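You operate a simulated robot arm through the tools that you are given. There is no shell and no other tool. Be economical: measure what you need, move in short steps, check, and stop when the job is done.

The job below is to be done with a simulated two-armed robot. You get a single attempt, and the scene is never put back.

TASK
Pump out the engine shown as due into the waste oil jug, then cap the jug.
Fine: run till the flow shows AIR, pump off, valve shut; hold the jug while the cap goes on.

The check looks at the end state, three seconds after you hand in, the way a careful person would. Anything else that was tipped, shoved, dropped, spilled or broken makes it a failure. A push-on lid holds only when it is set on centred and level and pressed home; a screw cap is set on level and turned clockwise until tight.

THE ROBOT
Two 6-joint arms with fingered hands on one trunk, on a base that drives. Base frame: it is fixed to the floor where the robot stands at the start and does not move with it; the origin is under the middle of the robot, x ahead of it, y to its left, z up; the surface under the hand at the start is at about z = 0.85. Readings come in m, rad, newtons and seconds.
The left shoulder is at the start at [0.07, 0.168, 1.481], the right one opposite. With the tool pointing down near the work surface each hand reaches from about 0.36 to 0.64 m from the robot's upright axis, wherever it stands, measured 20 degrees to its own side. Places, roughly: generator valve [0.6, -0.3, 1.2]; oil change pump [0.7, -0.1, 1.2]; oil pump switch [0.6, -0.2, 1.4]; port valve [0.8, 0, 1.2]; starboard valve [0.7, -0.2, 1.2]. Payload 4 kg a hand.
Tool frame (each hand has its own): the origin (TCP) lies between the finger pads and is the grasp point; the fingertips stand 0.026 m ahead of it; z points along the fingers, y is the line along which they close. The gripper opens to 0.132 m. The gripper's body begins 0.073 m behind the TCP. The gripper is a hand of 3 fingers: y runs from the thumb to the fingers, the wrist lies at [0, 0, -0.224] in the tool frame, and closing takes about 1.5 s.
Orientation is told as [roll, pitch, yaw] about the base's x, y, z axes, in that order, counted from this pose: with the fingers straight down and closing along the base's y, the tool's x points along the base's -x, its y along +y and its z along -z.

THE INTERFACE
- The arms move only by the tool nudge_tool. It takes "left_rows", "right_rows" or both (then of equal length, played together; a hand with none holds still); each is a list of rows, each a list of 7 numbers: the shift along the tool's x, y, z in m, then the turn, a rotation vector about the tool's x, y, z in rad, then the closure, from 0 (fully open) to 1 (shut). In form: [[tx, ty, tz, rx, ry, rz, jaw], ...]. A call has 1 to 12 rows; each row is the pose to reach, as a shift and turn from the pose commanded when the call began, along the tool's axes at that moment. A row lasts 0.2 s, in which the tool goes at most 0.05 m and 0.15 rad; a call with a longer step from one row to the next is refused whole, and so is a gripper value outside its range. Where a pose cannot be reached the arm comes as near as it can. A force on the tool above 40 N (or 10 N above the force at the start of the call, whichever is more), or a blocked arm, ends the call early, and 0.2 s more pass. Each finger travels about 0.108 m/s and halts on what it meets, pressing with about 30 N; the grip force reading is that of the motor and also rises with nothing between the fingers. The clock runs only during rows and for 0.2 s after the last one: add rows that repeat a pose to give the fingers time. The reply holds the time, the measured pose of the TCP, the force on the tool along the base axes, the opening and the grip force, in the units named above and with some noise, with the torque about the TCP (base axes, N m) and any sound that the robot's microphone picked up, and new pictures: "pictures" is both (left out), scene, wrist or none (wrist: the cameras of the hands that moved).
- Cameras (640 x 400 px; columns grow to the right, rows downward): "scene" is now at [0.1356, -0.009, 1.7012]; the picture's right is [-0.10, -0.99, 0.00], its down [-0.67, 0.07, -0.74] and it looks along [0.74, -0.08, -0.67] (base axes); focal length 268 px, centre (320, 200). "left" rides on the left gripper at [-0.062, 0.003, -0.092] in its tool frame; the picture's right is [-0.05, -1.00, 0.00], its down [0.83, -0.04, -0.56] and it looks along [0.55, -0.03, 0.83] (tool axes); focal length 230 px, centre (320, 200). "right" rides on the right gripper at [0.062, 0.003, -0.092] in its tool frame; the picture's right is [-0.05, 1.00, 0.00], its down [-0.83, -0.04, -0.56] and it looks along [-0.55, -0.03, 0.83] (tool axes); focal length 230 px, centre (320, 200). There is no depth. A picture from a camera that has moved, and an enlarged one, comes with that camera's place and axes in the base frame and with its lens.
- lift_body(by): slides the trunk up (or, below 0, down) by that many m; the arms and the scene camera ride with it, the base frame stays. It gives what a move gives, with no picture.
- drive_base(legs): drives the robot by 1 to 6 legs, each [ahead, left, turn to the left] in m, m and rad, along the robot's own axes; the way and the turn of a leg run together, so that a leg with both is an arc; at most 1.5 m and 3.142 rad a leg. The arms and the cameras ride along, it lands a little off, and it stops where it bumps. It gives what a move gives, and a new picture of the scene camera.
- grasp_type(shape, hand): the hand has 3 fingers and takes this shape, open, in about a second: jaw (thumb against the fingers, like two jaws); tri (thumb and two fingers); tip (a fingertip pinch); poke (one finger out to press); point (the index stretched); flat (the hand flat); cup (the hand cupped); fist (a fist). The gripper value then closes the fingers along that shape, each until it touches; the sizes above hold for jaw. It gives what a move gives, with no picture.
- aim_head(pan, tilt): turns the head with the scene camera to pan (to the left, within 1.501 rad either way) and tilt (down, from -0.506 to 1.204), counted from straight ahead of the robot. It gives what a move gives, and a new picture of the scene camera.
- inspect(camera, box): a new picture of the part [left, top, right, bottom] of that camera's present view, enlarged. No time passes.
- finish_job(): hands the job in; it is judged then, once.

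Go step by step. Nothing tells you exact positions but the pictures and the camera data: compare them with the known pose of the tool, close in by small moves and look again before you grip or let go. The budget is 120 turns and 260 pictures, counting those below and the enlarged ones. Unless the task says otherwise, let go and move clear before handing in, and close with one line.

The tools are called after "Emit:" by a JSON object that holds its "method" and its "body". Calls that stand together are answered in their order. nudge_tool: Moves the arms, as the interface text tells. Its arguments: {"type":"object","properties":{"left_rows":{"type":"array","items":{"type":"array","items":{"type":"number"}}},"right_rows":{"type":"array","items":{"type":"array","items":{"type":"number"}}},"pictures":{"type":"string","enum":["both","scene","wrist","none"]}},"required":[]} The other tools are called the same way: lift_body (by) slides the trunk up or down; grasp_type (shape, hand) gives the hand a shape; drive_base (legs) drives the base; aim_head (pan, tilt) turns the head that bears the scene camera; inspect (camera, box) takes an enlarged picture of a part of a camera's view; finish_job () hands the job in.

At the start:

```text
time_s: 0.0
left_tcp_pos: [0.595, 0.1408, 1.1494]
left_tool_rot: [0.0, 0.0, 0.001]
left_wrist_force: [-0.4, -0.4, -0.1]
left_torque: [0.0, -0.03, -0.02]
left_grip_width: 0.1318
left_finger_force: 0.1
left_shape: jaw
right_tcp_pos: [0.439, -0.2523, 1.0005]
right_tool_rot: [-0.001, -0.002, 0.0]
right_wrist_force: [-0.1, -0.4, 0.4]
right_torque: [0.01, -0.01, -0.06]
right_grip_width: 0.132
right_finger_force: 0.1
right_shape: jaw
trunk travel left (down, up): [-0.927, 0.013]
robot x, y, heading: [0.0011, 0.002, 0.0]
head pan, tilt: [-0.103, 0.737]
```

scene: 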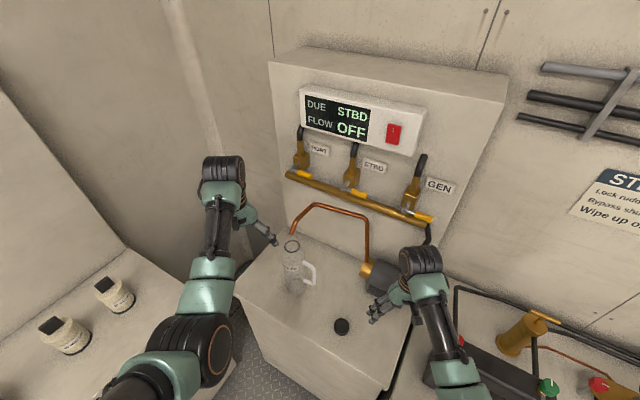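
right: 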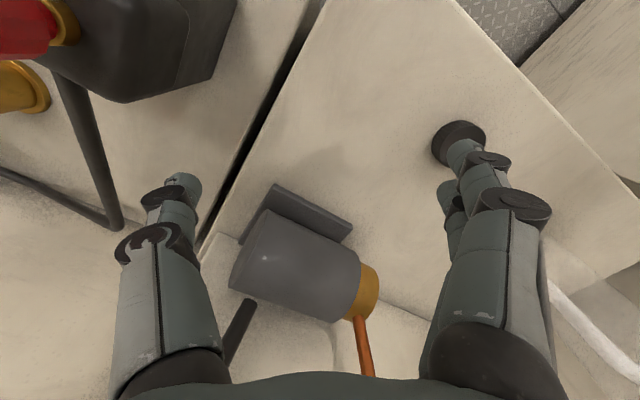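
left: 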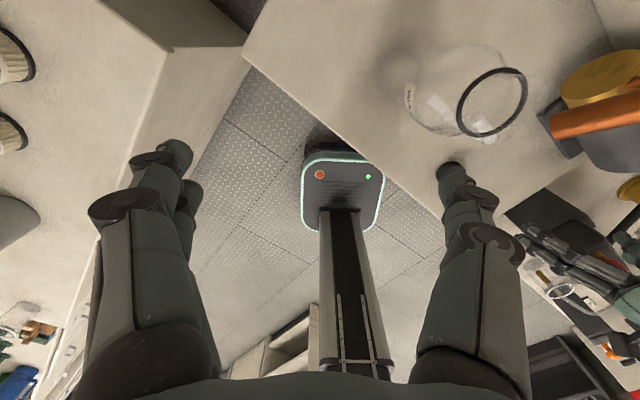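

The display says DUE STBD, flow OFF; three valves sit on a manifold, with the jug, pump and black cap on the bench. I'll look closer at the panel and the bench.

Emit:
{"method": "inspect", "body": {"camera": "scene", "box": [270, 70, 470, 240]}}

Emit:
{"method": "inspect", "body": {"camera": "scene", "box": [230, 190, 450, 350]}}

```text
2.35 times, centred on (370, 155) of scene
camera zoom: at [0.1356, -0.009, 1.7012], right [-0.1, -0.99, 0.0], down [-0.67, 0.07, -0.74], along [0.74, -0.08, -0.67], focal length 630 px, centre (202, 306)
```

zoom: 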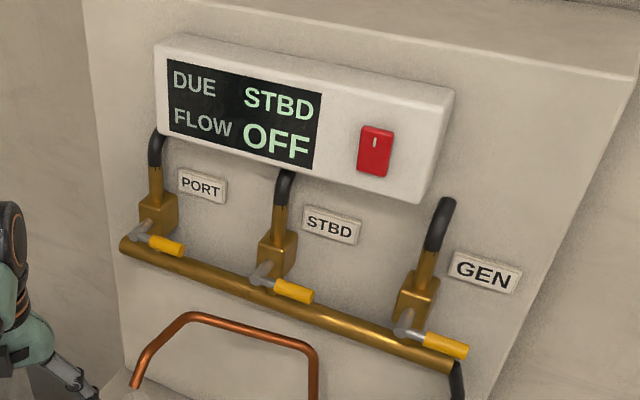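

```text
2.50 times, centred on (340, 270) of scene
camera zoom: at [0.1356, -0.009, 1.7012], right [-0.1, -0.99, 0.0], down [-0.67, 0.07, -0.74], along [0.74, -0.08, -0.67], focal length 669 px, centre (270, 25)
```

zoom: 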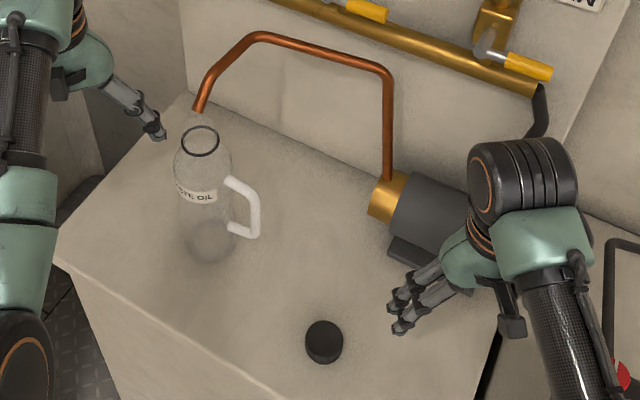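

The due engine is STBD; its lever lies along the manifold, so it is shut, and the spout seems to hang above the jug mouth. I'll shape the right hand to poke and turn it to face the board, which is yawed about 36° to the right.

Emit:
{"method": "grasp_type", "body": {"hand": "right", "shape": "poke"}}

Emit:
{"method": "nudge_tool", "body": {"right_rows": [[-0.005, 0.011, -0.017, 0.041, -0.126, 0.041, 0], [-0.01, 0.022, -0.033, 0.082, -0.2525, 0.082, 0], [-0.015, 0.033, -0.05, 0.122, -0.379, 0.122, 0], [-0.02, 0.044, -0.067, 0.163, -0.505, 0.163, 0], [-0.025, 0.055, -0.083, 0.204, -0.631, 0.204, 0], [-0.031, 0.066, -0.1, 0.2445, -0.7575, 0.2445, 0], [-0.036, 0.077, -0.117, 0.285, -0.884, 0.285, 0], [-0.041, 0.088, -0.133, 0.326, -1.01, 0.326, 0], [-0.046, 0.099, -0.15, 0.367, -1.136, 0.367, 0], [-0.051, 0.11, -0.167, 0.4075, -1.2625, 0.4075, 0], [-0.056, 0.121, -0.183, 0.448, -1.389, 0.448, 0], [-0.061, 0.132, -0.2, 0.489, -1.515, 0.489, 0]]}}

Emit:
{"method": "inspect", "body": {"camera": "left", "box": [380, 20, 640, 200]}}

```text
time_s: 0.9
left_tcp_pos: [0.5956, 0.1388, 1.1496]
left_tool_rot: [-0.001, 0.002, 0.001]
left_wrist_force: [0.0, -0.2, 0.4]
left_torque: [-0.01, 0.0, -0.01]
left_grip_width: 0.1319
left_finger_force: 0.1
left_shape: jaw
right_tcp_pos: [0.44, -0.2533, 1.0002]
right_tool_rot: [-0.001, -0.001, -0.001]
right_wrist_force: [0.2, -0.6, 0.0]
right_torque: [0.02, -0.03, 0.0]
right_grip_width: 0.0
right_finger_force: 0.0
right_shape: poke
trunk travel left (down, up): [-0.927, 0.013]
robot x, y, heading: [0.0031, -0.0002, -0.002]
head pan, tilt: [-0.103, 0.737]
```

```text
time_s: 2.0
left_tcp_pos: [0.5954, 0.138, 1.1513]
left_tool_rot: [0.001, -0.001, 0.0]
left_wrist_force: [0.7, 0.7, 1.4]
left_torque: [0.01, 0.02, -0.02]
left_grip_width: 0.132
left_finger_force: 0.0
left_shape: jaw
right_tcp_pos: [0.4704, -0.2813, 1.0785]
right_tool_rot: [-0.372, -0.583, 0.02]
right_wrist_force: [0.1, 0.0, -0.4]
right_torque: [0.03, -0.02, 0.01]
right_grip_width: 0.0
right_finger_force: 0.1
right_shape: poke
right hand out of reach, approached as far as the arm can: row 5
trunk travel left (down, up): [-0.927, 0.013]
robot x, y, heading: [-0.0011, 0.0015, 0.003]
head pan, tilt: [-0.103, 0.737]
stopped in row 5 (right hand): the arm was blocked; the commanded pose is now the measured one
camera scene: at [0.1343, -0.0105, 1.7013], right [-0.1, -0.99, 0.0], down [-0.67, 0.07, -0.74], along [0.74, -0.08, -0.67], focal length 268 px, centre (320, 200)
camera right: at [0.3721, -0.2474, 1.1169], right [0.23, 0.94, -0.27], down [0.4, 0.17, 0.9], along [0.89, -0.31, -0.33], focal length 230 px, centre (320, 200)
```

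scene: 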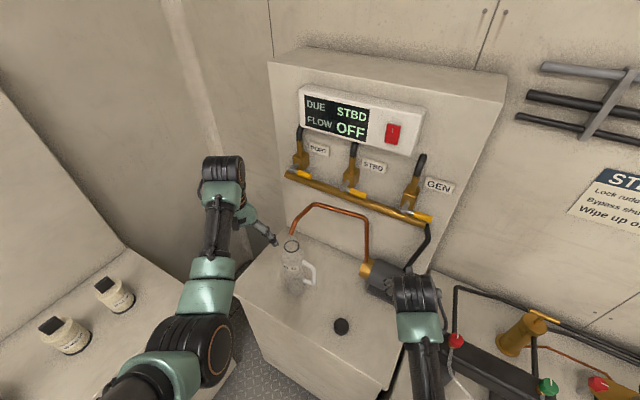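
right: 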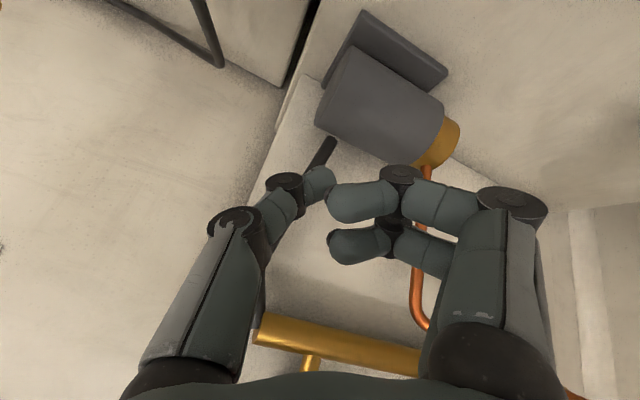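

```text
2.22 times, centred on (510, 110) of left
camera zoom: at [0.6551, 0.141, 1.2429], right [0.05, -1.0, 0.0], down [-0.83, -0.04, 0.55], along [-0.55, -0.03, -0.83], focal length 511 px, centre (-102, 400)
```

zoom: 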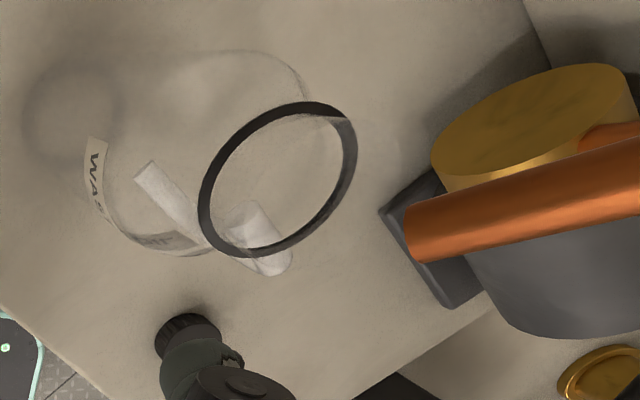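

The arm blocked part-way through the turn. I'll shift the hand up and forward first, then turn it further.

Emit:
{"method": "nudge_tool", "body": {"right_rows": [[-0.027, 0.02, -0.02, 0, 0, 0, 0], [-0.054, 0.04, -0.04, 0, 0, 0, 0], [-0.081, 0.06, -0.06, 0, 0, 0, 0], [-0.108, 0.08, -0.08, 0, 0, 0, 0], [-0.135, 0.1, -0.098, 0, 0, 0, 0]]}}

```text
time_s: 2.6
left_tcp_pos: [0.5969, 0.1386, 1.1482]
left_tool_rot: [0.002, 0.001, -0.001]
left_wrist_force: [-0.4, -0.4, -0.1]
left_torque: [-0.02, 0.01, 0.0]
left_grip_width: 0.1321
left_finger_force: 0.1
left_shape: jaw
right_tcp_pos: [0.4912, -0.3124, 1.1159]
right_tool_rot: [-0.608, -0.544, 0.156]
right_wrist_force: [-0.8, 0.1, 0.3]
right_torque: [-0.01, 0.01, -0.02]
right_grip_width: 0.0002
right_finger_force: 0.0
right_shape: poke
right hand out of reach, approached as far as the arm can: row 2
trunk travel left (down, up): [-0.927, 0.013]
robot x, y, heading: [-0.0005, 0.0004, -0.001]
head pan, tilt: [-0.103, 0.737]
stopped in row 2 (right hand): the arm was blocked; the commanded pose is now the measured one
camera scene: at [0.1371, -0.0098, 1.701], right [-0.1, -0.99, 0.0], down [-0.67, 0.07, -0.74], along [0.74, -0.08, -0.67], focal length 268 px, centre (320, 200)
camera right: at [0.3938, -0.272, 1.1486], right [0.21, 0.86, -0.46], down [0.41, 0.35, 0.84], along [0.89, -0.37, -0.28], focal length 230 px, centre (320, 200)
```

scene: 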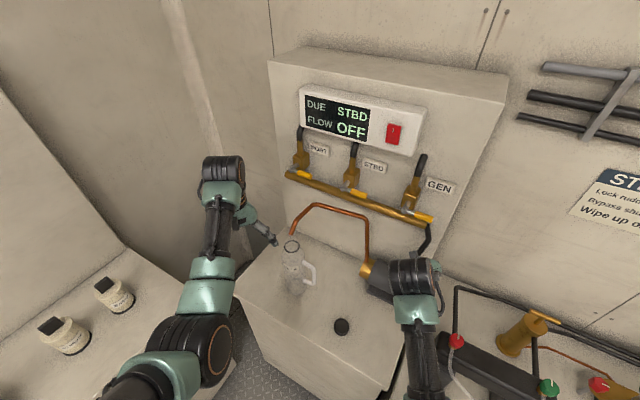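
right: 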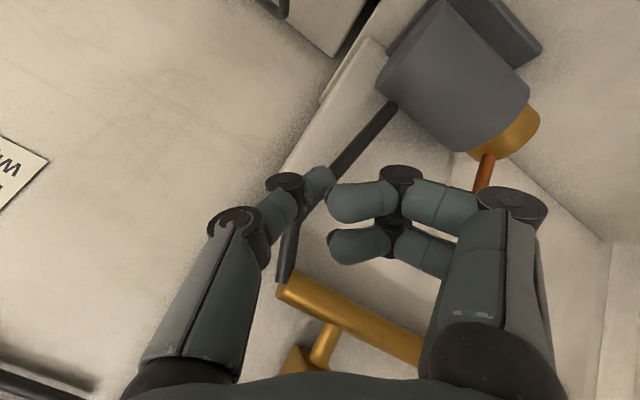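

The wrist is coming too near the shoulder. I'll back the base off 15 cm to give the arm room.

Emit:
{"method": "drive_base", "body": {"legs": [[-0.15, 0, 0]]}}

```text
time_s: 3.9
left_tcp_pos: [0.4522, 0.1399, 1.1476]
left_tool_rot: [0.0, 0.002, 0.004]
left_wrist_force: [0.6, 0.4, -0.1]
left_torque: [-0.02, 0.01, -0.03]
left_grip_width: 0.132
left_finger_force: 0.0
left_shape: jaw
right_tcp_pos: [0.3469, -0.3111, 1.1133]
right_tool_rot: [-0.607, -0.542, 0.156]
right_wrist_force: [-0.3, 0.4, -0.9]
right_torque: [-0.03, 0.0, -0.04]
right_grip_width: 0.0
right_finger_force: 0.0
right_shape: poke
trunk travel left (down, up): [-0.927, 0.013]
robot x, y, heading: [-0.1433, -0.0011, 0.002]
head pan, tilt: [-0.103, 0.737]
camera scene: at [-0.0065, -0.0089, 1.7008], right [-0.1, -0.99, 0.0], down [-0.67, 0.07, -0.74], along [0.73, -0.08, -0.67], focal length 268 px, centre (320, 200)
```

scene: 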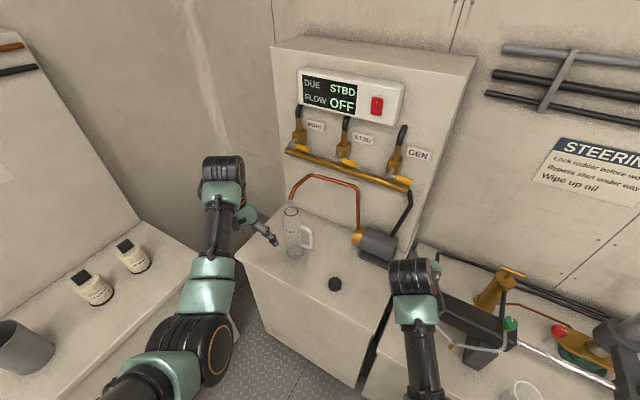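

Now I have a second viewpoint for range. I'll zoom on the panel to triangulate the valve and the switch.

Emit:
{"method": "inspect", "body": {"camera": "scene", "box": [280, 60, 440, 210]}}

Emit:
{"method": "inspect", "body": {"camera": "scene", "box": [260, 160, 420, 310]}}

```text
2.67 times, centred on (360, 135) of scene
camera zoom: at [-0.0065, -0.0089, 1.7008], right [-0.1, -0.99, 0.0], down [-0.67, 0.07, -0.74], along [0.73, -0.08, -0.67], focal length 714 px, centre (213, 373)
```

zoom: 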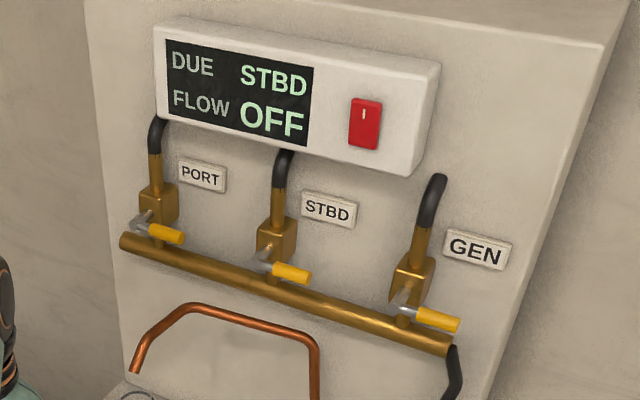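

```text
2.67 times, centred on (340, 235) of scene
camera zoom: at [-0.0065, -0.0089, 1.7008], right [-0.1, -0.99, 0.0], down [-0.67, 0.07, -0.74], along [0.73, -0.08, -0.67], focal length 714 px, centre (267, 107)
```

zoom: 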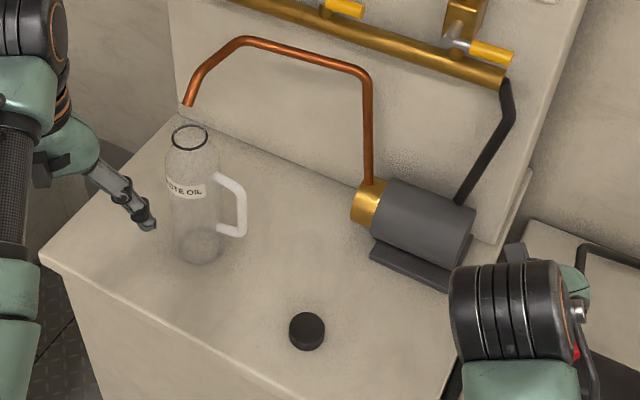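

Triangulation puts the STBD lever pivot near (0.69, -0.14, 1.24) with its tip about 6.5 cm to the right, and the switch near (0.64, -0.22, 1.42). I'll set the right hand to jaw, closed, and bring it in front of the valve facing the board.

Emit:
{"method": "grasp_type", "body": {"hand": "right", "shape": "jaw"}}

Emit:
{"method": "nudge_tool", "body": {"right_rows": [[-0.032, 0.02, -0.002, 0.02, -0.099, 0.082, 0.3], [-0.065, 0.04, -0.004, 0.04, -0.198, 0.165, 0.6], [-0.097, 0.06, -0.006, 0.059, -0.297, 0.247, 0.8], [-0.129, 0.08, -0.008, 0.079, -0.396, 0.33, 1], [-0.162, 0.1, -0.01, 0.099, -0.495, 0.412, 1], [-0.194, 0.12, -0.012, 0.119, -0.594, 0.494, 1], [-0.226, 0.14, -0.014, 0.138, -0.693, 0.577, 1], [-0.259, 0.16, -0.017, 0.158, -0.792, 0.659, 1]]}}

```text
time_s: 4.8
left_tcp_pos: [0.4485, 0.1397, 1.1507]
left_tool_rot: [0.001, 0.0, 0.003]
left_wrist_force: [-0.8, 0.1, -0.5]
left_torque: [0.0, 0.0, -0.04]
left_grip_width: 0.1316
left_finger_force: 0.2
left_shape: jaw
right_tcp_pos: [0.3442, -0.311, 1.116]
right_tool_rot: [-0.607, -0.544, 0.158]
right_wrist_force: [0.2, 0.1, 0.1]
right_torque: [0.01, 0.05, 0.0]
right_grip_width: 0.1318
right_finger_force: 0.0
right_shape: jaw
trunk travel left (down, up): [-0.927, 0.013]
robot x, y, heading: [-0.1463, -0.0035, 0.003]
head pan, tilt: [-0.103, 0.737]
```

```text
time_s: 5.5
left_tcp_pos: [0.4491, 0.1409, 1.1487]
left_tool_rot: [0.002, 0.002, 0.002]
left_wrist_force: [-0.1, -0.1, -1.1]
left_torque: [-0.02, -0.02, 0.01]
left_grip_width: 0.1317
left_finger_force: 0.1
left_shape: jaw
right_tcp_pos: [0.4025, -0.3232, 1.1354]
right_tool_rot: [-0.87, -0.759, 0.3]
right_wrist_force: [0.2, 0.6, 0.2]
right_torque: [-0.01, 0.03, 0.04]
right_grip_width: 0.0268
right_finger_force: 0.1
right_shape: jaw
trunk travel left (down, up): [-0.927, 0.013]
robot x, y, heading: [-0.1467, -0.0009, -0.002]
head pan, tilt: [-0.103, 0.737]
stopped in row 3 (right hand): the arm was blocked; the commanded pose is now the measured one
camera scene: at [-0.0099, -0.0089, 1.7011], right [-0.1, -0.99, 0.0], down [-0.67, 0.07, -0.74], along [0.74, -0.08, -0.67], focal length 268 px, centre (320, 200)
camera right: at [0.3007, -0.2802, 1.1355], right [0.35, 0.78, -0.52], down [0.2, 0.48, 0.85], along [0.92, -0.4, 0.01], focal length 230 px, centre (320, 200)
```

scene: 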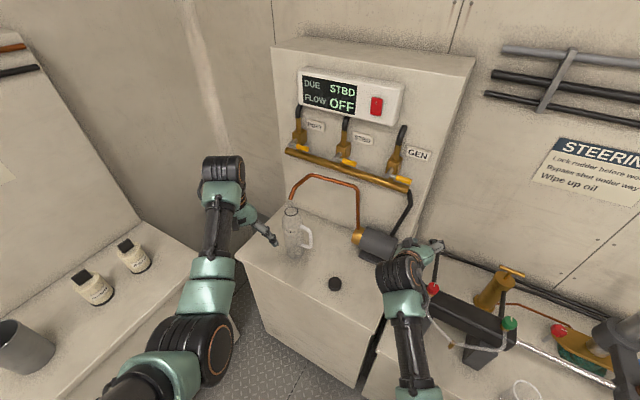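
right: 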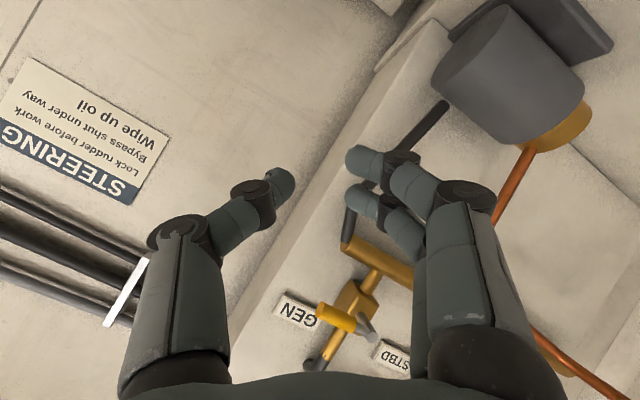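

Blocked again, still with the wrist close in. I'll try a pure translation outward at this orientation before turning more.

Emit:
{"method": "nudge_tool", "body": {"right_rows": [[-0.034, 0.021, 0, 0, 0, 0, 1], [-0.068, 0.042, 0, 0, 0, 0, 1], [-0.102, 0.064, -0.001, 0, 0, 0, 1], [-0.136, 0.085, -0.002, 0, 0, 0, 1], [-0.171, 0.106, -0.003, 0, 0, 0, 1]]}}

```text
time_s: 6.3
left_tcp_pos: [0.4503, 0.1412, 1.1486]
left_tool_rot: [0.003, 0.002, 0.001]
left_wrist_force: [-0.2, -0.6, -0.2]
left_torque: [-0.01, 0.02, 0.02]
left_grip_width: 0.1317
left_finger_force: 0.1
left_shape: jaw
right_tcp_pos: [0.4702, -0.3299, 1.162]
right_tool_rot: [-1.058, -0.682, 0.386]
right_wrist_force: [0.8, 0.6, -0.5]
right_torque: [0.0, 0.0, 0.0]
right_grip_width: 0.0002
right_finger_force: 29.7
right_shape: jaw
trunk travel left (down, up): [-0.927, 0.013]
robot x, y, heading: [-0.1467, 0.0009, -0.001]
head pan, tilt: [-0.103, 0.737]
stopped in row 3 (right hand): the arm was blocked; the commanded pose is now the measured one
camera scene: at [-0.0094, -0.0088, 1.701], right [-0.1, -0.99, 0.0], down [-0.67, 0.07, -0.74], along [0.74, -0.08, -0.67], focal length 268 px, centre (320, 200)
camera right: at [0.3712, -0.2832, 1.1576], right [0.36, 0.68, -0.64], down [0.24, 0.6, 0.76], along [0.9, -0.43, 0.05], focal length 230 px, centre (320, 200)
```

scene: 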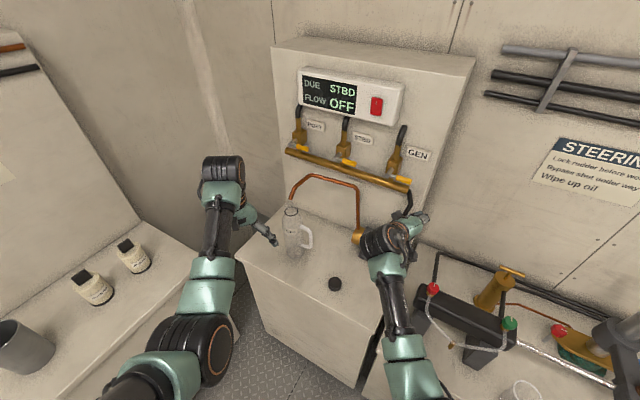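
right: 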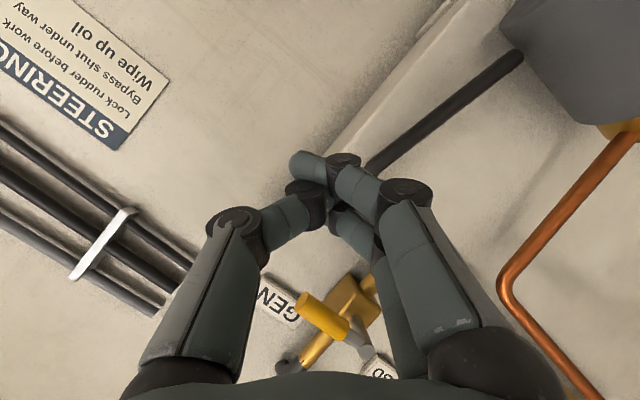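

The wrist seems to hit a joint limit when fully level. I'll go for a 45° downward tilt facing the board, which is enough for both lever and switch.

Emit:
{"method": "nudge_tool", "body": {"right_rows": [[-0.017, 0.017, -0.02, -0.055, 0.049, 0.114, 1], [-0.033, 0.034, -0.04, -0.11, 0.098, 0.229, 1], [-0.05, 0.051, -0.06, -0.166, 0.147, 0.343, 1], [-0.066, 0.068, -0.08, -0.221, 0.195, 0.457, 1], [-0.083, 0.085, -0.1, -0.276, 0.244, 0.572, 1], [-0.099, 0.102, -0.121, -0.331, 0.293, 0.686, 1]]}}

```text
time_s: 7.0
left_tcp_pos: [0.4492, 0.1391, 1.1493]
left_tool_rot: [0.0, 0.0, 0.002]
left_wrist_force: [-0.7, -0.1, 0.5]
left_torque: [-0.02, -0.02, 0.0]
left_grip_width: 0.1319
left_finger_force: 0.1
left_shape: jaw
right_tcp_pos: [0.4756, -0.334, 1.1832]
right_tool_rot: [-0.896, -0.795, 0.126]
right_wrist_force: [0.3, 0.4, 0.0]
right_torque: [0.05, -0.01, -0.01]
right_grip_width: 0.0004
right_finger_force: 30.1
right_shape: jaw
trunk travel left (down, up): [-0.927, 0.013]
robot x, y, heading: [-0.1459, -0.0005, 0.0]
head pan, tilt: [-0.103, 0.737]
stopped in row 3 (right hand): the arm was blocked; the commanded pose is now the measured one
camera scene: at [-0.0103, -0.0086, 1.7011], right [-0.1, -0.99, 0.0], down [-0.67, 0.07, -0.74], along [0.74, -0.08, -0.67], focal length 268 px, centre (320, 200)
camera right: at [0.3855, -0.2722, 1.1788], right [0.51, 0.69, -0.51], down [0.26, 0.44, 0.86], along [0.82, -0.57, 0.05], focal length 230 px, centre (320, 200)
```

scene: 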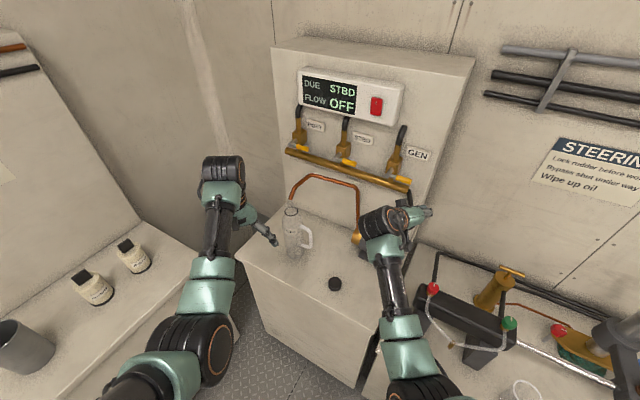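
right: 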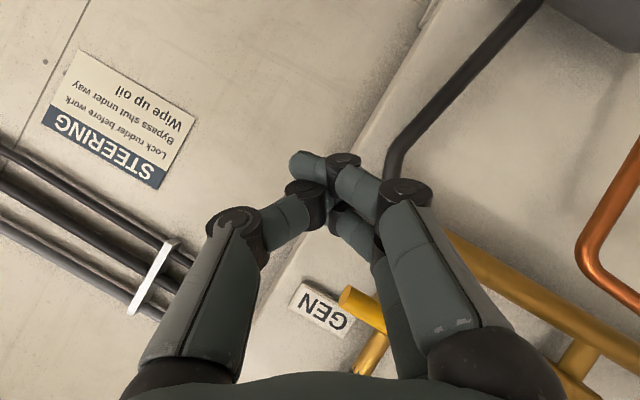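

The right arm won't go inward enough for this angled board. The left hand suits it better if I square the robot to the board, so I'll raise the right hand clear, then turn right 0.625 rad and shift left.

Emit:
{"method": "nudge_tool", "body": {"right_rows": [[-0.018, -0.03, -0.02, 0, 0, 0, 1], [-0.036, -0.06, -0.04, 0, 0, 0, 1], [-0.054, -0.09, -0.06, 0, 0, 0, 1], [-0.07, -0.12, -0.078, 0, 0, 0, 1]], "pictures": "none"}}

Emit:
{"method": "drive_base", "body": {"legs": [[0, 0, -0.625]]}}

```text
time_s: 8.0
left_tcp_pos: [0.4495, 0.1401, 1.149]
left_tool_rot: [0.0, 0.001, 0.003]
left_wrist_force: [-0.4, -0.9, 0.0]
left_torque: [-0.01, 0.0, -0.01]
left_grip_width: 0.1318
left_finger_force: 0.1
left_shape: jaw
right_tcp_pos: [0.4248, -0.356, 1.3331]
right_tool_rot: [-0.89, -0.798, 0.125]
right_wrist_force: [1.0, 0.1, -0.4]
right_torque: [0.0, 0.03, -0.01]
right_grip_width: 0.0001
right_finger_force: 30.4
right_shape: jaw
trunk travel left (down, up): [-0.927, 0.013]
robot x, y, heading: [-0.145, -0.0008, 0.005]
head pan, tilt: [-0.103, 0.737]
```

```text
time_s: 10.1
left_tcp_pos: [0.4199, -0.231, 1.1491]
left_tool_rot: [-0.001, 0.0, -0.616]
left_wrist_force: [0.0, -0.5, 0.4]
left_torque: [0.0, 0.01, 0.04]
left_grip_width: 0.1319
left_finger_force: 0.1
left_shape: jaw
right_tcp_pos: [0.1118, -0.6188, 1.333]
right_tool_rot: [-0.894, -0.797, -0.494]
right_wrist_force: [0.0, 0.3, 0.2]
right_torque: [0.0, 0.04, 0.01]
right_grip_width: 0.0001
right_finger_force: 30.2
right_shape: jaw
trunk travel left (down, up): [-0.927, 0.013]
robot x, y, heading: [-0.1511, 0.001, -0.623]
head pan, tilt: [-0.103, 0.737]
camera scene: at [-0.0399, -0.0841, 1.7012], right [-0.66, -0.75, 0.0], down [-0.5, 0.44, -0.74], along [0.56, -0.49, -0.67], focal length 268 px, centre (320, 200)
```

scene: 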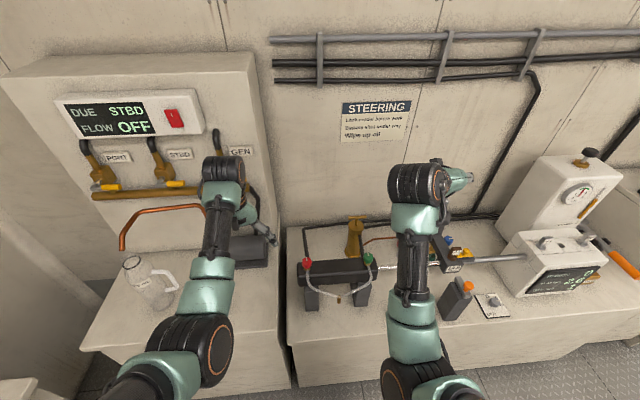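

Robot is squared up to the board. I'll slide left about 15 cm and ahead 4 cm and aim the head at the board.

Emit:
{"method": "drive_base", "body": {"legs": [[0.04, 0.148, 0]]}}

Emit:
{"method": "aim_head", "body": {"pan": 0.25, "tilt": 0.65}}

```text
time_s: 11.5
left_tcp_pos: [0.5327, -0.1395, 1.1498]
left_tool_rot: [0.005, -0.001, -0.621]
left_wrist_force: [0.8, 0.9, 0.2]
left_torque: [0.03, -0.01, 0.03]
left_grip_width: 0.1315
left_finger_force: 0.0
left_shape: jaw
right_tcp_pos: [0.2236, -0.5305, 1.3312]
right_tool_rot: [-0.892, -0.798, -0.499]
right_wrist_force: [0.2, 0.4, 0.1]
right_torque: [0.02, -0.02, 0.0]
right_grip_width: 0.0
right_finger_force: 29.9
right_shape: jaw
trunk travel left (down, up): [-0.927, 0.013]
robot x, y, heading: [-0.028, 0.0946, -0.615]
head pan, tilt: [-0.103, 0.737]
camera scene: at [0.0724, 0.0064, 1.7013], right [-0.66, -0.75, 0.0], down [-0.5, 0.45, -0.74], along [0.56, -0.49, -0.67], focal length 268 px, centre (320, 200)
```

scene: 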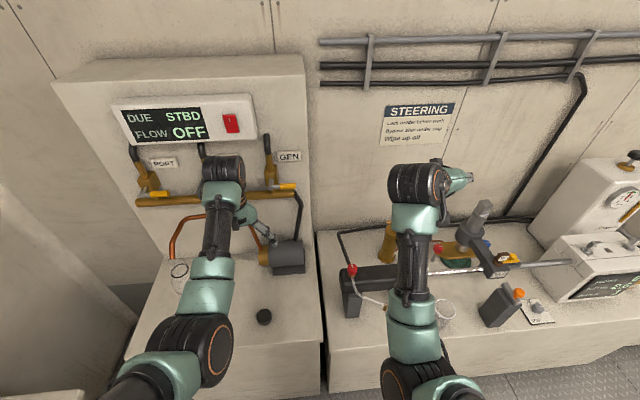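

```text
time_s: 12.3
left_tcp_pos: [0.5364, -0.1381, 1.1497]
left_tool_rot: [0.0, 0.001, -0.62]
left_wrist_force: [0.2, -0.3, 0.4]
left_torque: [0.0, 0.01, 0.0]
left_grip_width: 0.132
left_finger_force: 0.2
left_shape: jaw
right_tcp_pos: [0.229, -0.5265, 1.3327]
right_tool_rot: [-0.895, -0.796, -0.495]
right_wrist_force: [0.4, 0.6, 0.2]
right_torque: [-0.02, 0.03, 0.01]
right_grip_width: 0.0
right_finger_force: 29.8
right_shape: jaw
trunk travel left (down, up): [-0.927, 0.013]
robot x, y, heading: [-0.0329, 0.0922, -0.623]
head pan, tilt: [0.25, 0.649]
camera scene: at [0.0952, 0.0337, 1.7085], right [-0.36, -0.93, 0.0], down [-0.56, 0.22, -0.8], along [0.74, -0.29, -0.61], focal length 268 px, centre (320, 200)
```

scene: 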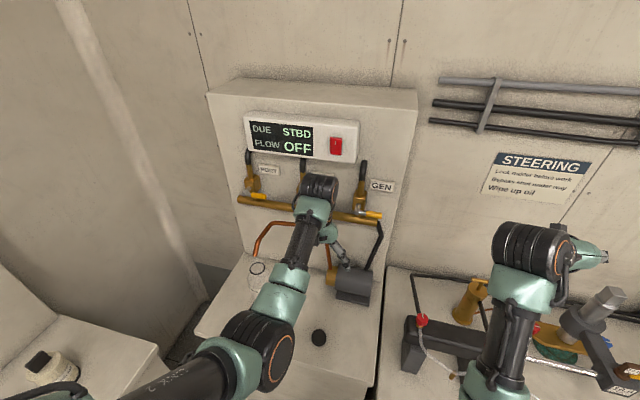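

Left hand now sits in front of the board. I'll pitch it up to point at the board, jaws closing.

Emit:
{"method": "nudge_tool", "body": {"left_rows": [[-0.003, 0.003, -0.004, 0, -0.14, 0, 0.2], [-0.006, 0.006, -0.007, 0, -0.28, 0, 0.4], [-0.009, 0.009, -0.011, 0, -0.42, 0, 0.6], [-0.012, 0.012, -0.015, 0, -0.56, 0, 0.8], [-0.015, 0.015, -0.018, 0, -0.7, 0, 1], [-0.018, 0.018, -0.022, 0, -0.84, 0, 1], [-0.021, 0.021, -0.026, 0, -0.98, 0, 1], [-0.024, 0.024, -0.03, 0, -1.12, 0, 1], [-0.027, 0.027, -0.034, 0, -1.26, 0, 1], [-0.031, 0.03, -0.037, 0, -1.4, 0, 1], [-0.035, 0.033, -0.04, 0, -1.53, 0, 1]]}}

```text
time_s: 13.6
left_tcp_pos: [0.6235, -0.133, 1.2698]
left_tool_rot: [0.132, -0.919, -0.687]
left_wrist_force: [-0.8, -0.5, 0.1]
left_torque: [0.06, 0.04, -0.01]
left_grip_width: 0.0
left_finger_force: 30.4
left_shape: jaw
right_tcp_pos: [0.2264, -0.5265, 1.3335]
right_tool_rot: [-0.897, -0.796, -0.496]
right_wrist_force: [-0.1, 0.2, 1.0]
right_torque: [-0.01, -0.01, -0.02]
right_grip_width: 0.0
right_finger_force: 29.8
right_shape: jaw
trunk travel left (down, up): [-0.927, 0.013]
robot x, y, heading: [-0.0283, 0.0929, -0.618]
head pan, tilt: [0.25, 0.649]
stopped in row 6 (left hand): the arm was blocked; the commanded pose is now the measured one
camera scene: at [0.0937, 0.033, 1.7087], right [-0.36, -0.93, 0.0], down [-0.56, 0.22, -0.8], along [0.74, -0.29, -0.6], focal length 268 px, centre (320, 200)
camera left: at [0.5877, -0.1173, 1.3744], right [-0.52, -0.85, -0.04], down [-0.8, 0.5, -0.33], along [0.3, -0.14, -0.94], focal length 230 px, centre (320, 200)
```

scene: 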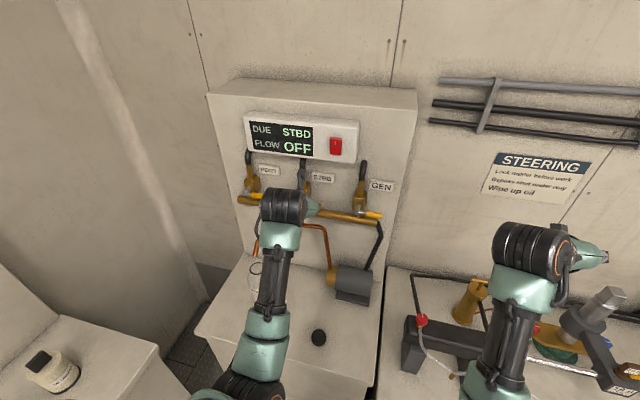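
left: 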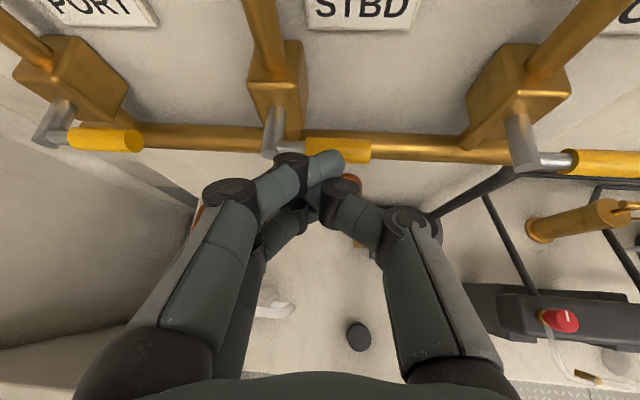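

The wrist pitches to about 53° from vertical, which is enough; the closed fingertips are just in front of the STBD lever. I'll place them above the handle's outer end, then try pushing the lever down.

Emit:
{"method": "nudge_tool", "body": {"left_rows": [[-0.0365, -0.0163, -0.0286, 0, 0, 0, 1], [-0.057, -0.0178, -0.0016, 0, 0, 0, 1]]}}

```text
time_s: 14.2
left_tcp_pos: [0.6359, -0.1738, 1.314]
left_tool_rot: [0.124, -0.919, -0.684]
left_wrist_force: [-0.4, -0.3, -0.5]
left_torque: [0.0, 0.0, 0.01]
left_grip_width: 0.0001
left_finger_force: 30.1
left_shape: jaw
right_tcp_pos: [0.2263, -0.5292, 1.3308]
right_tool_rot: [-0.893, -0.792, -0.498]
right_wrist_force: [-0.3, -0.5, -1.2]
right_torque: [-0.04, -0.03, 0.05]
right_grip_width: 0.0002
right_finger_force: 29.9
right_shape: jaw
trunk travel left (down, up): [-0.927, 0.013]
robot x, y, heading: [-0.0301, 0.0931, -0.622]
head pan, tilt: [0.25, 0.649]
camera scene: at [0.0945, 0.0303, 1.7085], right [-0.36, -0.93, 0.0], down [-0.56, 0.22, -0.8], along [0.74, -0.29, -0.61], focal length 268 px, centre (320, 200)
camera left: at [0.6021, -0.1581, 1.4192], right [-0.53, -0.85, -0.03], down [-0.8, 0.51, -0.33], along [0.3, -0.15, -0.94], focal length 230 px, centre (320, 200)
```

scene: 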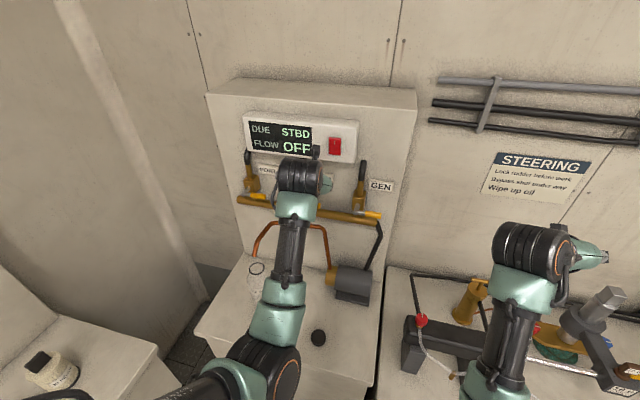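
left: 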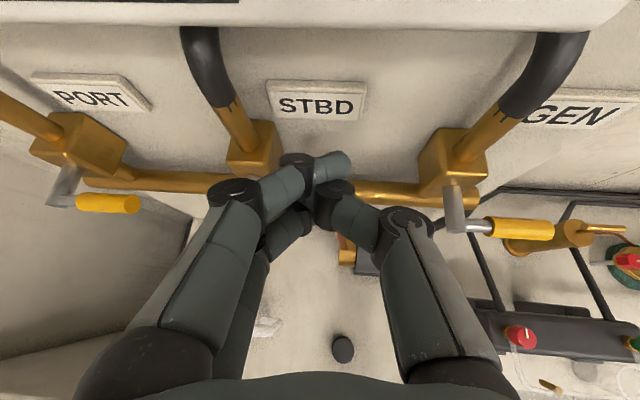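

Fingertips are over the STBD lever. Now I lower them straight down about 7 cm, watching the force.

Emit:
{"method": "nudge_tool", "body": {"left_rows": [[0.0119, -0.0012, 0.009, 0, 0, 0, 1], [0.0239, -0.0024, 0.018, 0, 0, 0, 1], [0.0358, -0.0036, 0.027, 0, 0, 0, 1], [0.0477, -0.0047, 0.036, 0, 0, 0, 1], [0.0596, -0.006, 0.045, 0, 0, 0, 1]]}}

```text
time_s: 15.4
left_tcp_pos: [0.6408, -0.1693, 1.2421]
left_tool_rot: [0.134, -0.927, -0.69]
left_wrist_force: [-0.5, 0.1, 1.0]
left_torque: [0.02, -0.03, 0.0]
left_grip_width: 0.0
left_finger_force: 30.5
left_shape: jaw
right_tcp_pos: [0.2268, -0.5276, 1.3338]
right_tool_rot: [-0.895, -0.796, -0.496]
right_wrist_force: [0.9, -0.5, 0.0]
right_torque: [0.03, -0.03, -0.02]
right_grip_width: 0.0
right_finger_force: 29.7
right_shape: jaw
trunk travel left (down, up): [-0.927, 0.013]
robot x, y, heading: [-0.03, 0.0958, -0.619]
head pan, tilt: [0.25, 0.649]
camera scene: at [0.0941, 0.0328, 1.7086], right [-0.36, -0.93, 0.0], down [-0.56, 0.22, -0.8], along [0.74, -0.29, -0.6], focal length 268 px, centre (320, 200)
camera left: at [0.6055, -0.1531, 1.3469], right [-0.52, -0.85, -0.04], down [-0.8, 0.5, -0.34], along [0.31, -0.15, -0.94], focal length 230 px, centre (320, 200)
```

scene: 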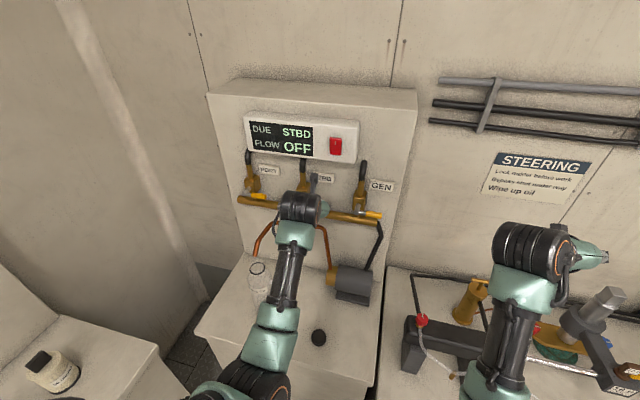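
left: 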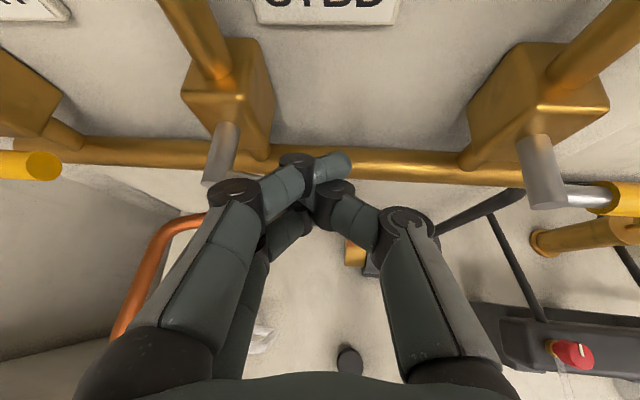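

Emit:
{"method": "inspect", "body": {"camera": "left", "box": [160, 100, 400, 250]}}

Emit:
{"method": "inspect", "body": {"camera": "scene", "box": [230, 140, 390, 260]}}

```text
2.67 times, centred on (280, 175) of left
camera zoom: at [0.6055, -0.1531, 1.3469], right [-0.52, -0.85, -0.04], down [-0.8, 0.5, -0.34], along [0.31, -0.15, -0.94], focal length 614 px, centre (427, 267)
```

zoom: 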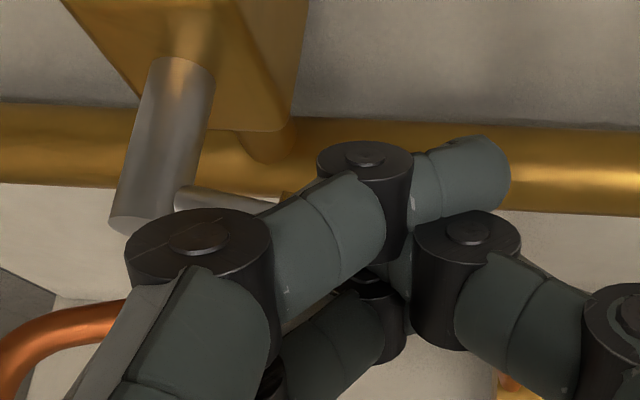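

```text
3.33 times, centred on (310, 200) of scene
camera zoom: at [0.0941, 0.0328, 1.7086], right [-0.36, -0.93, 0.0], down [-0.56, 0.22, -0.8], along [0.74, -0.29, -0.6], focal length 892 px, centre (353, 200)
```

zoom: 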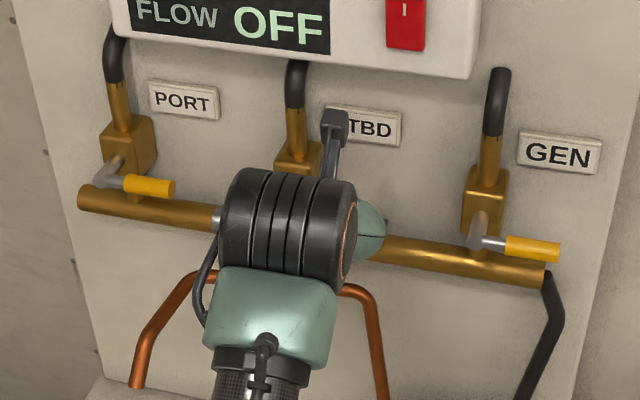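

The lever still looks horizontal, with the fingers just above it. I'll continue down a further 3 cm.

Emit:
{"method": "nudge_tool", "body": {"left_rows": [[0.008, -0.0008, 0.006, 0, 0, 0, 1], [0.016, -0.0016, 0.012, 0, 0, 0, 1], [0.024, -0.0024, 0.018, 0, 0, 0, 1]], "pictures": "wrist"}}

```text
time_s: 16.2
left_tcp_pos: [0.642, -0.1663, 1.2144]
left_tool_rot: [0.14, -0.928, -0.692]
left_wrist_force: [0.1, 0.1, 0.5]
left_torque: [0.0, 0.01, -0.03]
left_grip_width: 0.0001
left_finger_force: 30.0
left_shape: jaw
right_tcp_pos: [0.2261, -0.5272, 1.3339]
right_tool_rot: [-0.894, -0.795, -0.495]
right_wrist_force: [0.2, -0.5, 0.6]
right_torque: [-0.02, 0.02, -0.02]
right_grip_width: 0.0
right_finger_force: 30.2
right_shape: jaw
trunk travel left (down, up): [-0.927, 0.013]
robot x, y, heading: [-0.0308, 0.0926, -0.616]
head pan, tilt: [0.25, 0.649]
camera left: at [0.6071, -0.1518, 1.3196], right [-0.52, -0.85, -0.04], down [-0.79, 0.5, -0.34], along [0.31, -0.14, -0.94], focal length 230 px, centre (320, 200)
```

left: 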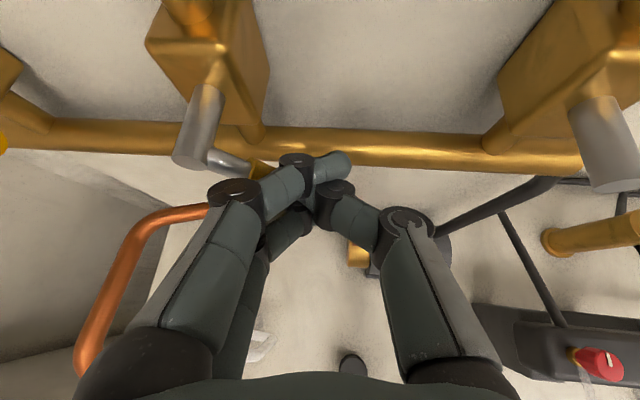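

The lever seems to be rotating down with little force. I follow the arc to the left.

Emit:
{"method": "nudge_tool", "body": {"left_rows": [[0.0099, 0.011, 0.0082, 0, 0, 0, 1], [0.0184, 0.0221, 0.0152, 0, 0, 0, 1], [0.022, 0.0337, 0.0186, 0, 0, 0, 1], [0.0225, 0.0457, 0.0195, 0, 0, 0, 1]]}}

```text
time_s: 17.2
left_tcp_pos: [0.6598, -0.1359, 1.1829]
left_tool_rot: [0.127, -0.915, -0.688]
left_wrist_force: [-12.2, -6.5, -0.7]
left_torque: [-0.06, 0.07, -0.06]
left_grip_width: 0.0001
left_finger_force: 30.1
left_shape: jaw
right_tcp_pos: [0.2218, -0.5316, 1.3316]
right_tool_rot: [-0.89, -0.798, -0.503]
right_wrist_force: [0.1, -0.3, -0.3]
right_torque: [0.0, 0.0, -0.01]
right_grip_width: 0.0
right_finger_force: 30.9
right_shape: jaw
trunk travel left (down, up): [-0.927, 0.013]
robot x, y, heading: [-0.0296, 0.093, -0.624]
head pan, tilt: [0.25, 0.649]
camera scene: at [0.0884, 0.0278, 1.7088], right [-0.36, -0.93, 0.0], down [-0.56, 0.22, -0.8], along [0.74, -0.29, -0.6], focal length 268 px, centre (320, 200)
camera left: at [0.6253, -0.1204, 1.2871], right [-0.53, -0.85, -0.04], down [-0.8, 0.51, -0.33], along [0.3, -0.14, -0.94], focal length 230 px, centre (320, 200)
```

scene: 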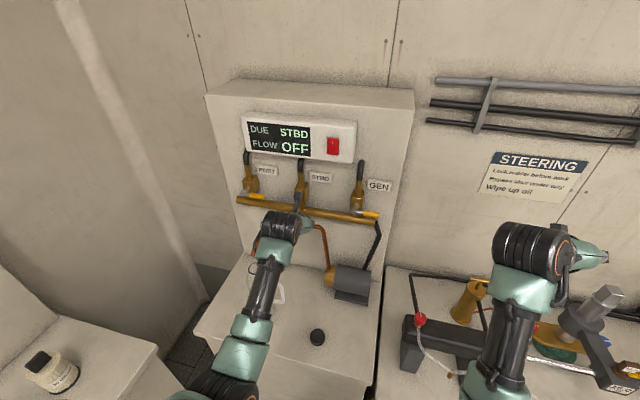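
left: 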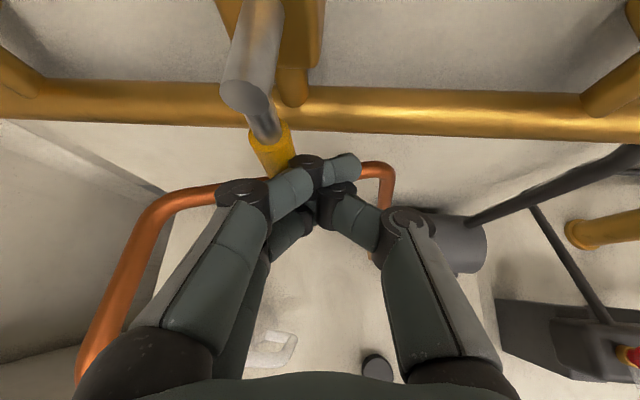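

The lever now hangs nearly straight down and resists at about 13 N, which looks like its stop. I'll back off right and up and look.

Emit:
{"method": "nudge_tool", "body": {"left_rows": [[-0.0006, -0.0199, -0.0012, 0, 0, 0, 1], [0.022, -0.0206, -0.033, 0, 0, 0, 1], [0.01, -0.022, -0.06, 0, 0, 0, 1], [-0.02, -0.022, -0.08, 0, 0, 0, 1]]}}

Emit:
{"method": "inspect", "body": {"camera": "scene", "box": [230, 100, 390, 260]}}

```text
time_s: 18.4
left_tcp_pos: [0.6197, -0.1028, 1.2402]
left_tool_rot: [0.225, -0.908, -0.741]
left_wrist_force: [-0.4, -0.4, 0.2]
left_torque: [-0.02, -0.02, 0.03]
left_grip_width: 0.0
left_finger_force: 30.2
left_shape: jaw
right_tcp_pos: [0.2264, -0.5279, 1.3321]
right_tool_rot: [-0.893, -0.796, -0.498]
right_wrist_force: [0.3, 0.3, 0.3]
right_torque: [0.01, -0.03, -0.01]
right_grip_width: 0.0
right_finger_force: 29.8
right_shape: jaw
trunk travel left (down, up): [-0.927, 0.013]
robot x, y, heading: [-0.03, 0.0959, -0.619]
head pan, tilt: [0.25, 0.649]
stopped in row 4 (left hand): the arm was blocked; the commanded pose is now the measured one
camera scene: at [0.0934, 0.0321, 1.7087], right [-0.36, -0.93, 0.0], down [-0.56, 0.22, -0.8], along [0.74, -0.29, -0.6], focal length 268 px, centre (320, 200)
camera left: at [0.5826, -0.0932, 1.3446], right [-0.5, -0.86, -0.1], down [-0.8, 0.5, -0.33], along [0.33, -0.09, -0.94], focal length 230 px, centre (320, 200)
```

scene: 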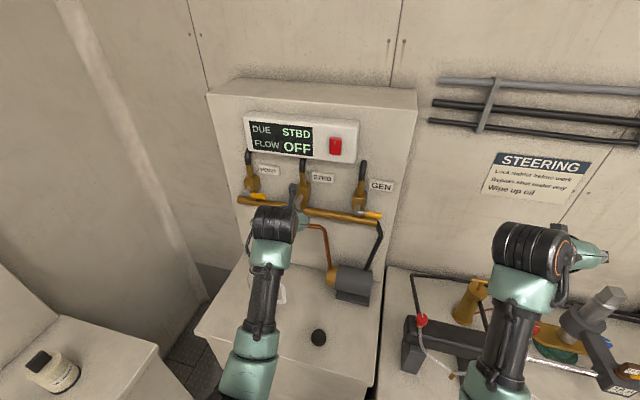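
left: 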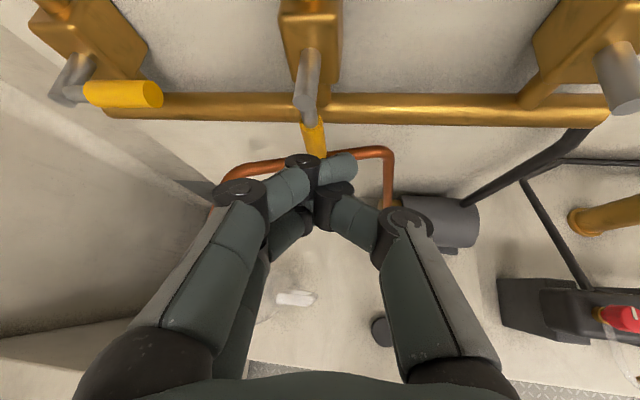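

```text
2.50 times, centred on (310, 180) of scene
camera zoom: at [0.0934, 0.0321, 1.7087], right [-0.36, -0.93, 0.0], down [-0.56, 0.22, -0.8], along [0.74, -0.29, -0.6], focal length 669 px, centre (345, 250)
```

zoom: 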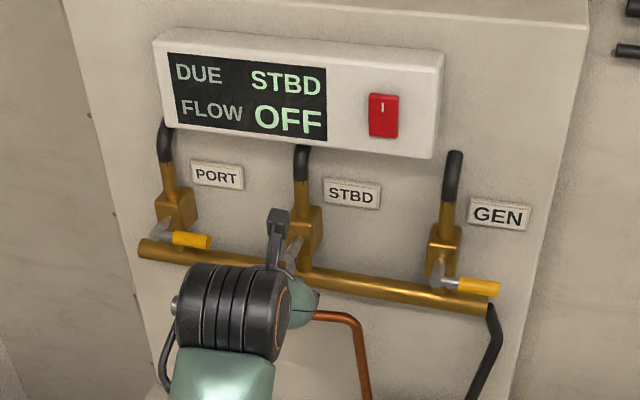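

STBD valve lever is now in line with its pipe: open. Next I move the closed fingertips up in front of the red switch.

Emit:
{"method": "nudge_tool", "body": {"left_rows": [[-0.029, -0.009, -0.0215, 0, 0, 0, 1], [-0.058, -0.019, -0.043, 0, 0, 0, 1], [-0.0865, -0.028, -0.0645, 0, 0, 0, 1], [-0.115, -0.037, -0.086, 0, 0, 0, 1], [-0.144, -0.047, -0.1075, 0, 0, 0, 1], [-0.173, -0.056, -0.129, 0, 0, 0, 1]]}}

```text
time_s: 19.8
left_tcp_pos: [0.607, -0.1531, 1.4484]
left_tool_rot: [0.249, -0.902, -0.739]
left_wrist_force: [0.5, -0.7, -0.2]
left_torque: [-0.01, -0.02, -0.04]
left_grip_width: 0.0
left_finger_force: 30.2
left_shape: jaw
left hand out of reach, approached as far as the arm can: row 4, 5, 6
right_tcp_pos: [0.2273, -0.5284, 1.334]
right_tool_rot: [-0.893, -0.795, -0.497]
right_wrist_force: [0.8, 0.7, -0.3]
right_torque: [0.03, -0.01, 0.0]
right_grip_width: 0.0001
right_finger_force: 30.1
right_shape: jaw
trunk travel left (down, up): [-0.927, 0.013]
robot x, y, heading: [-0.0286, 0.094, -0.623]
head pan, tilt: [0.25, 0.649]
camera scene: at [0.0933, 0.0321, 1.7086], right [-0.36, -0.93, 0.0], down [-0.56, 0.22, -0.8], along [0.74, -0.29, -0.6], focal length 268 px, centre (320, 200)
camera left: at [0.5694, -0.1473, 1.5527], right [-0.48, -0.87, -0.11], down [-0.81, 0.49, -0.33], along [0.34, -0.07, -0.94], focal length 230 px, centre (320, 200)
```

scene: 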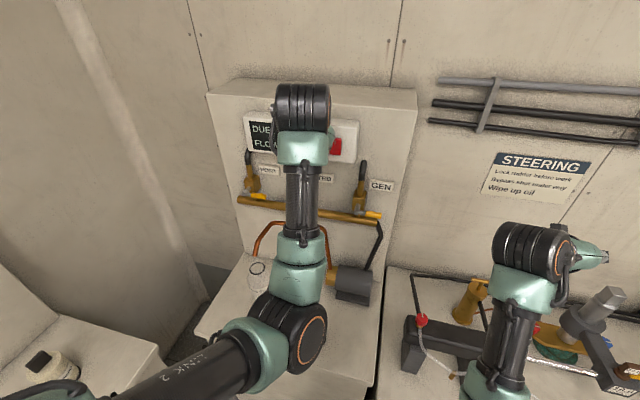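
left: 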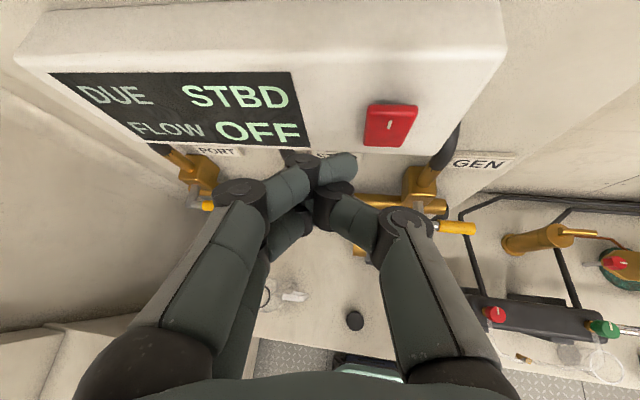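

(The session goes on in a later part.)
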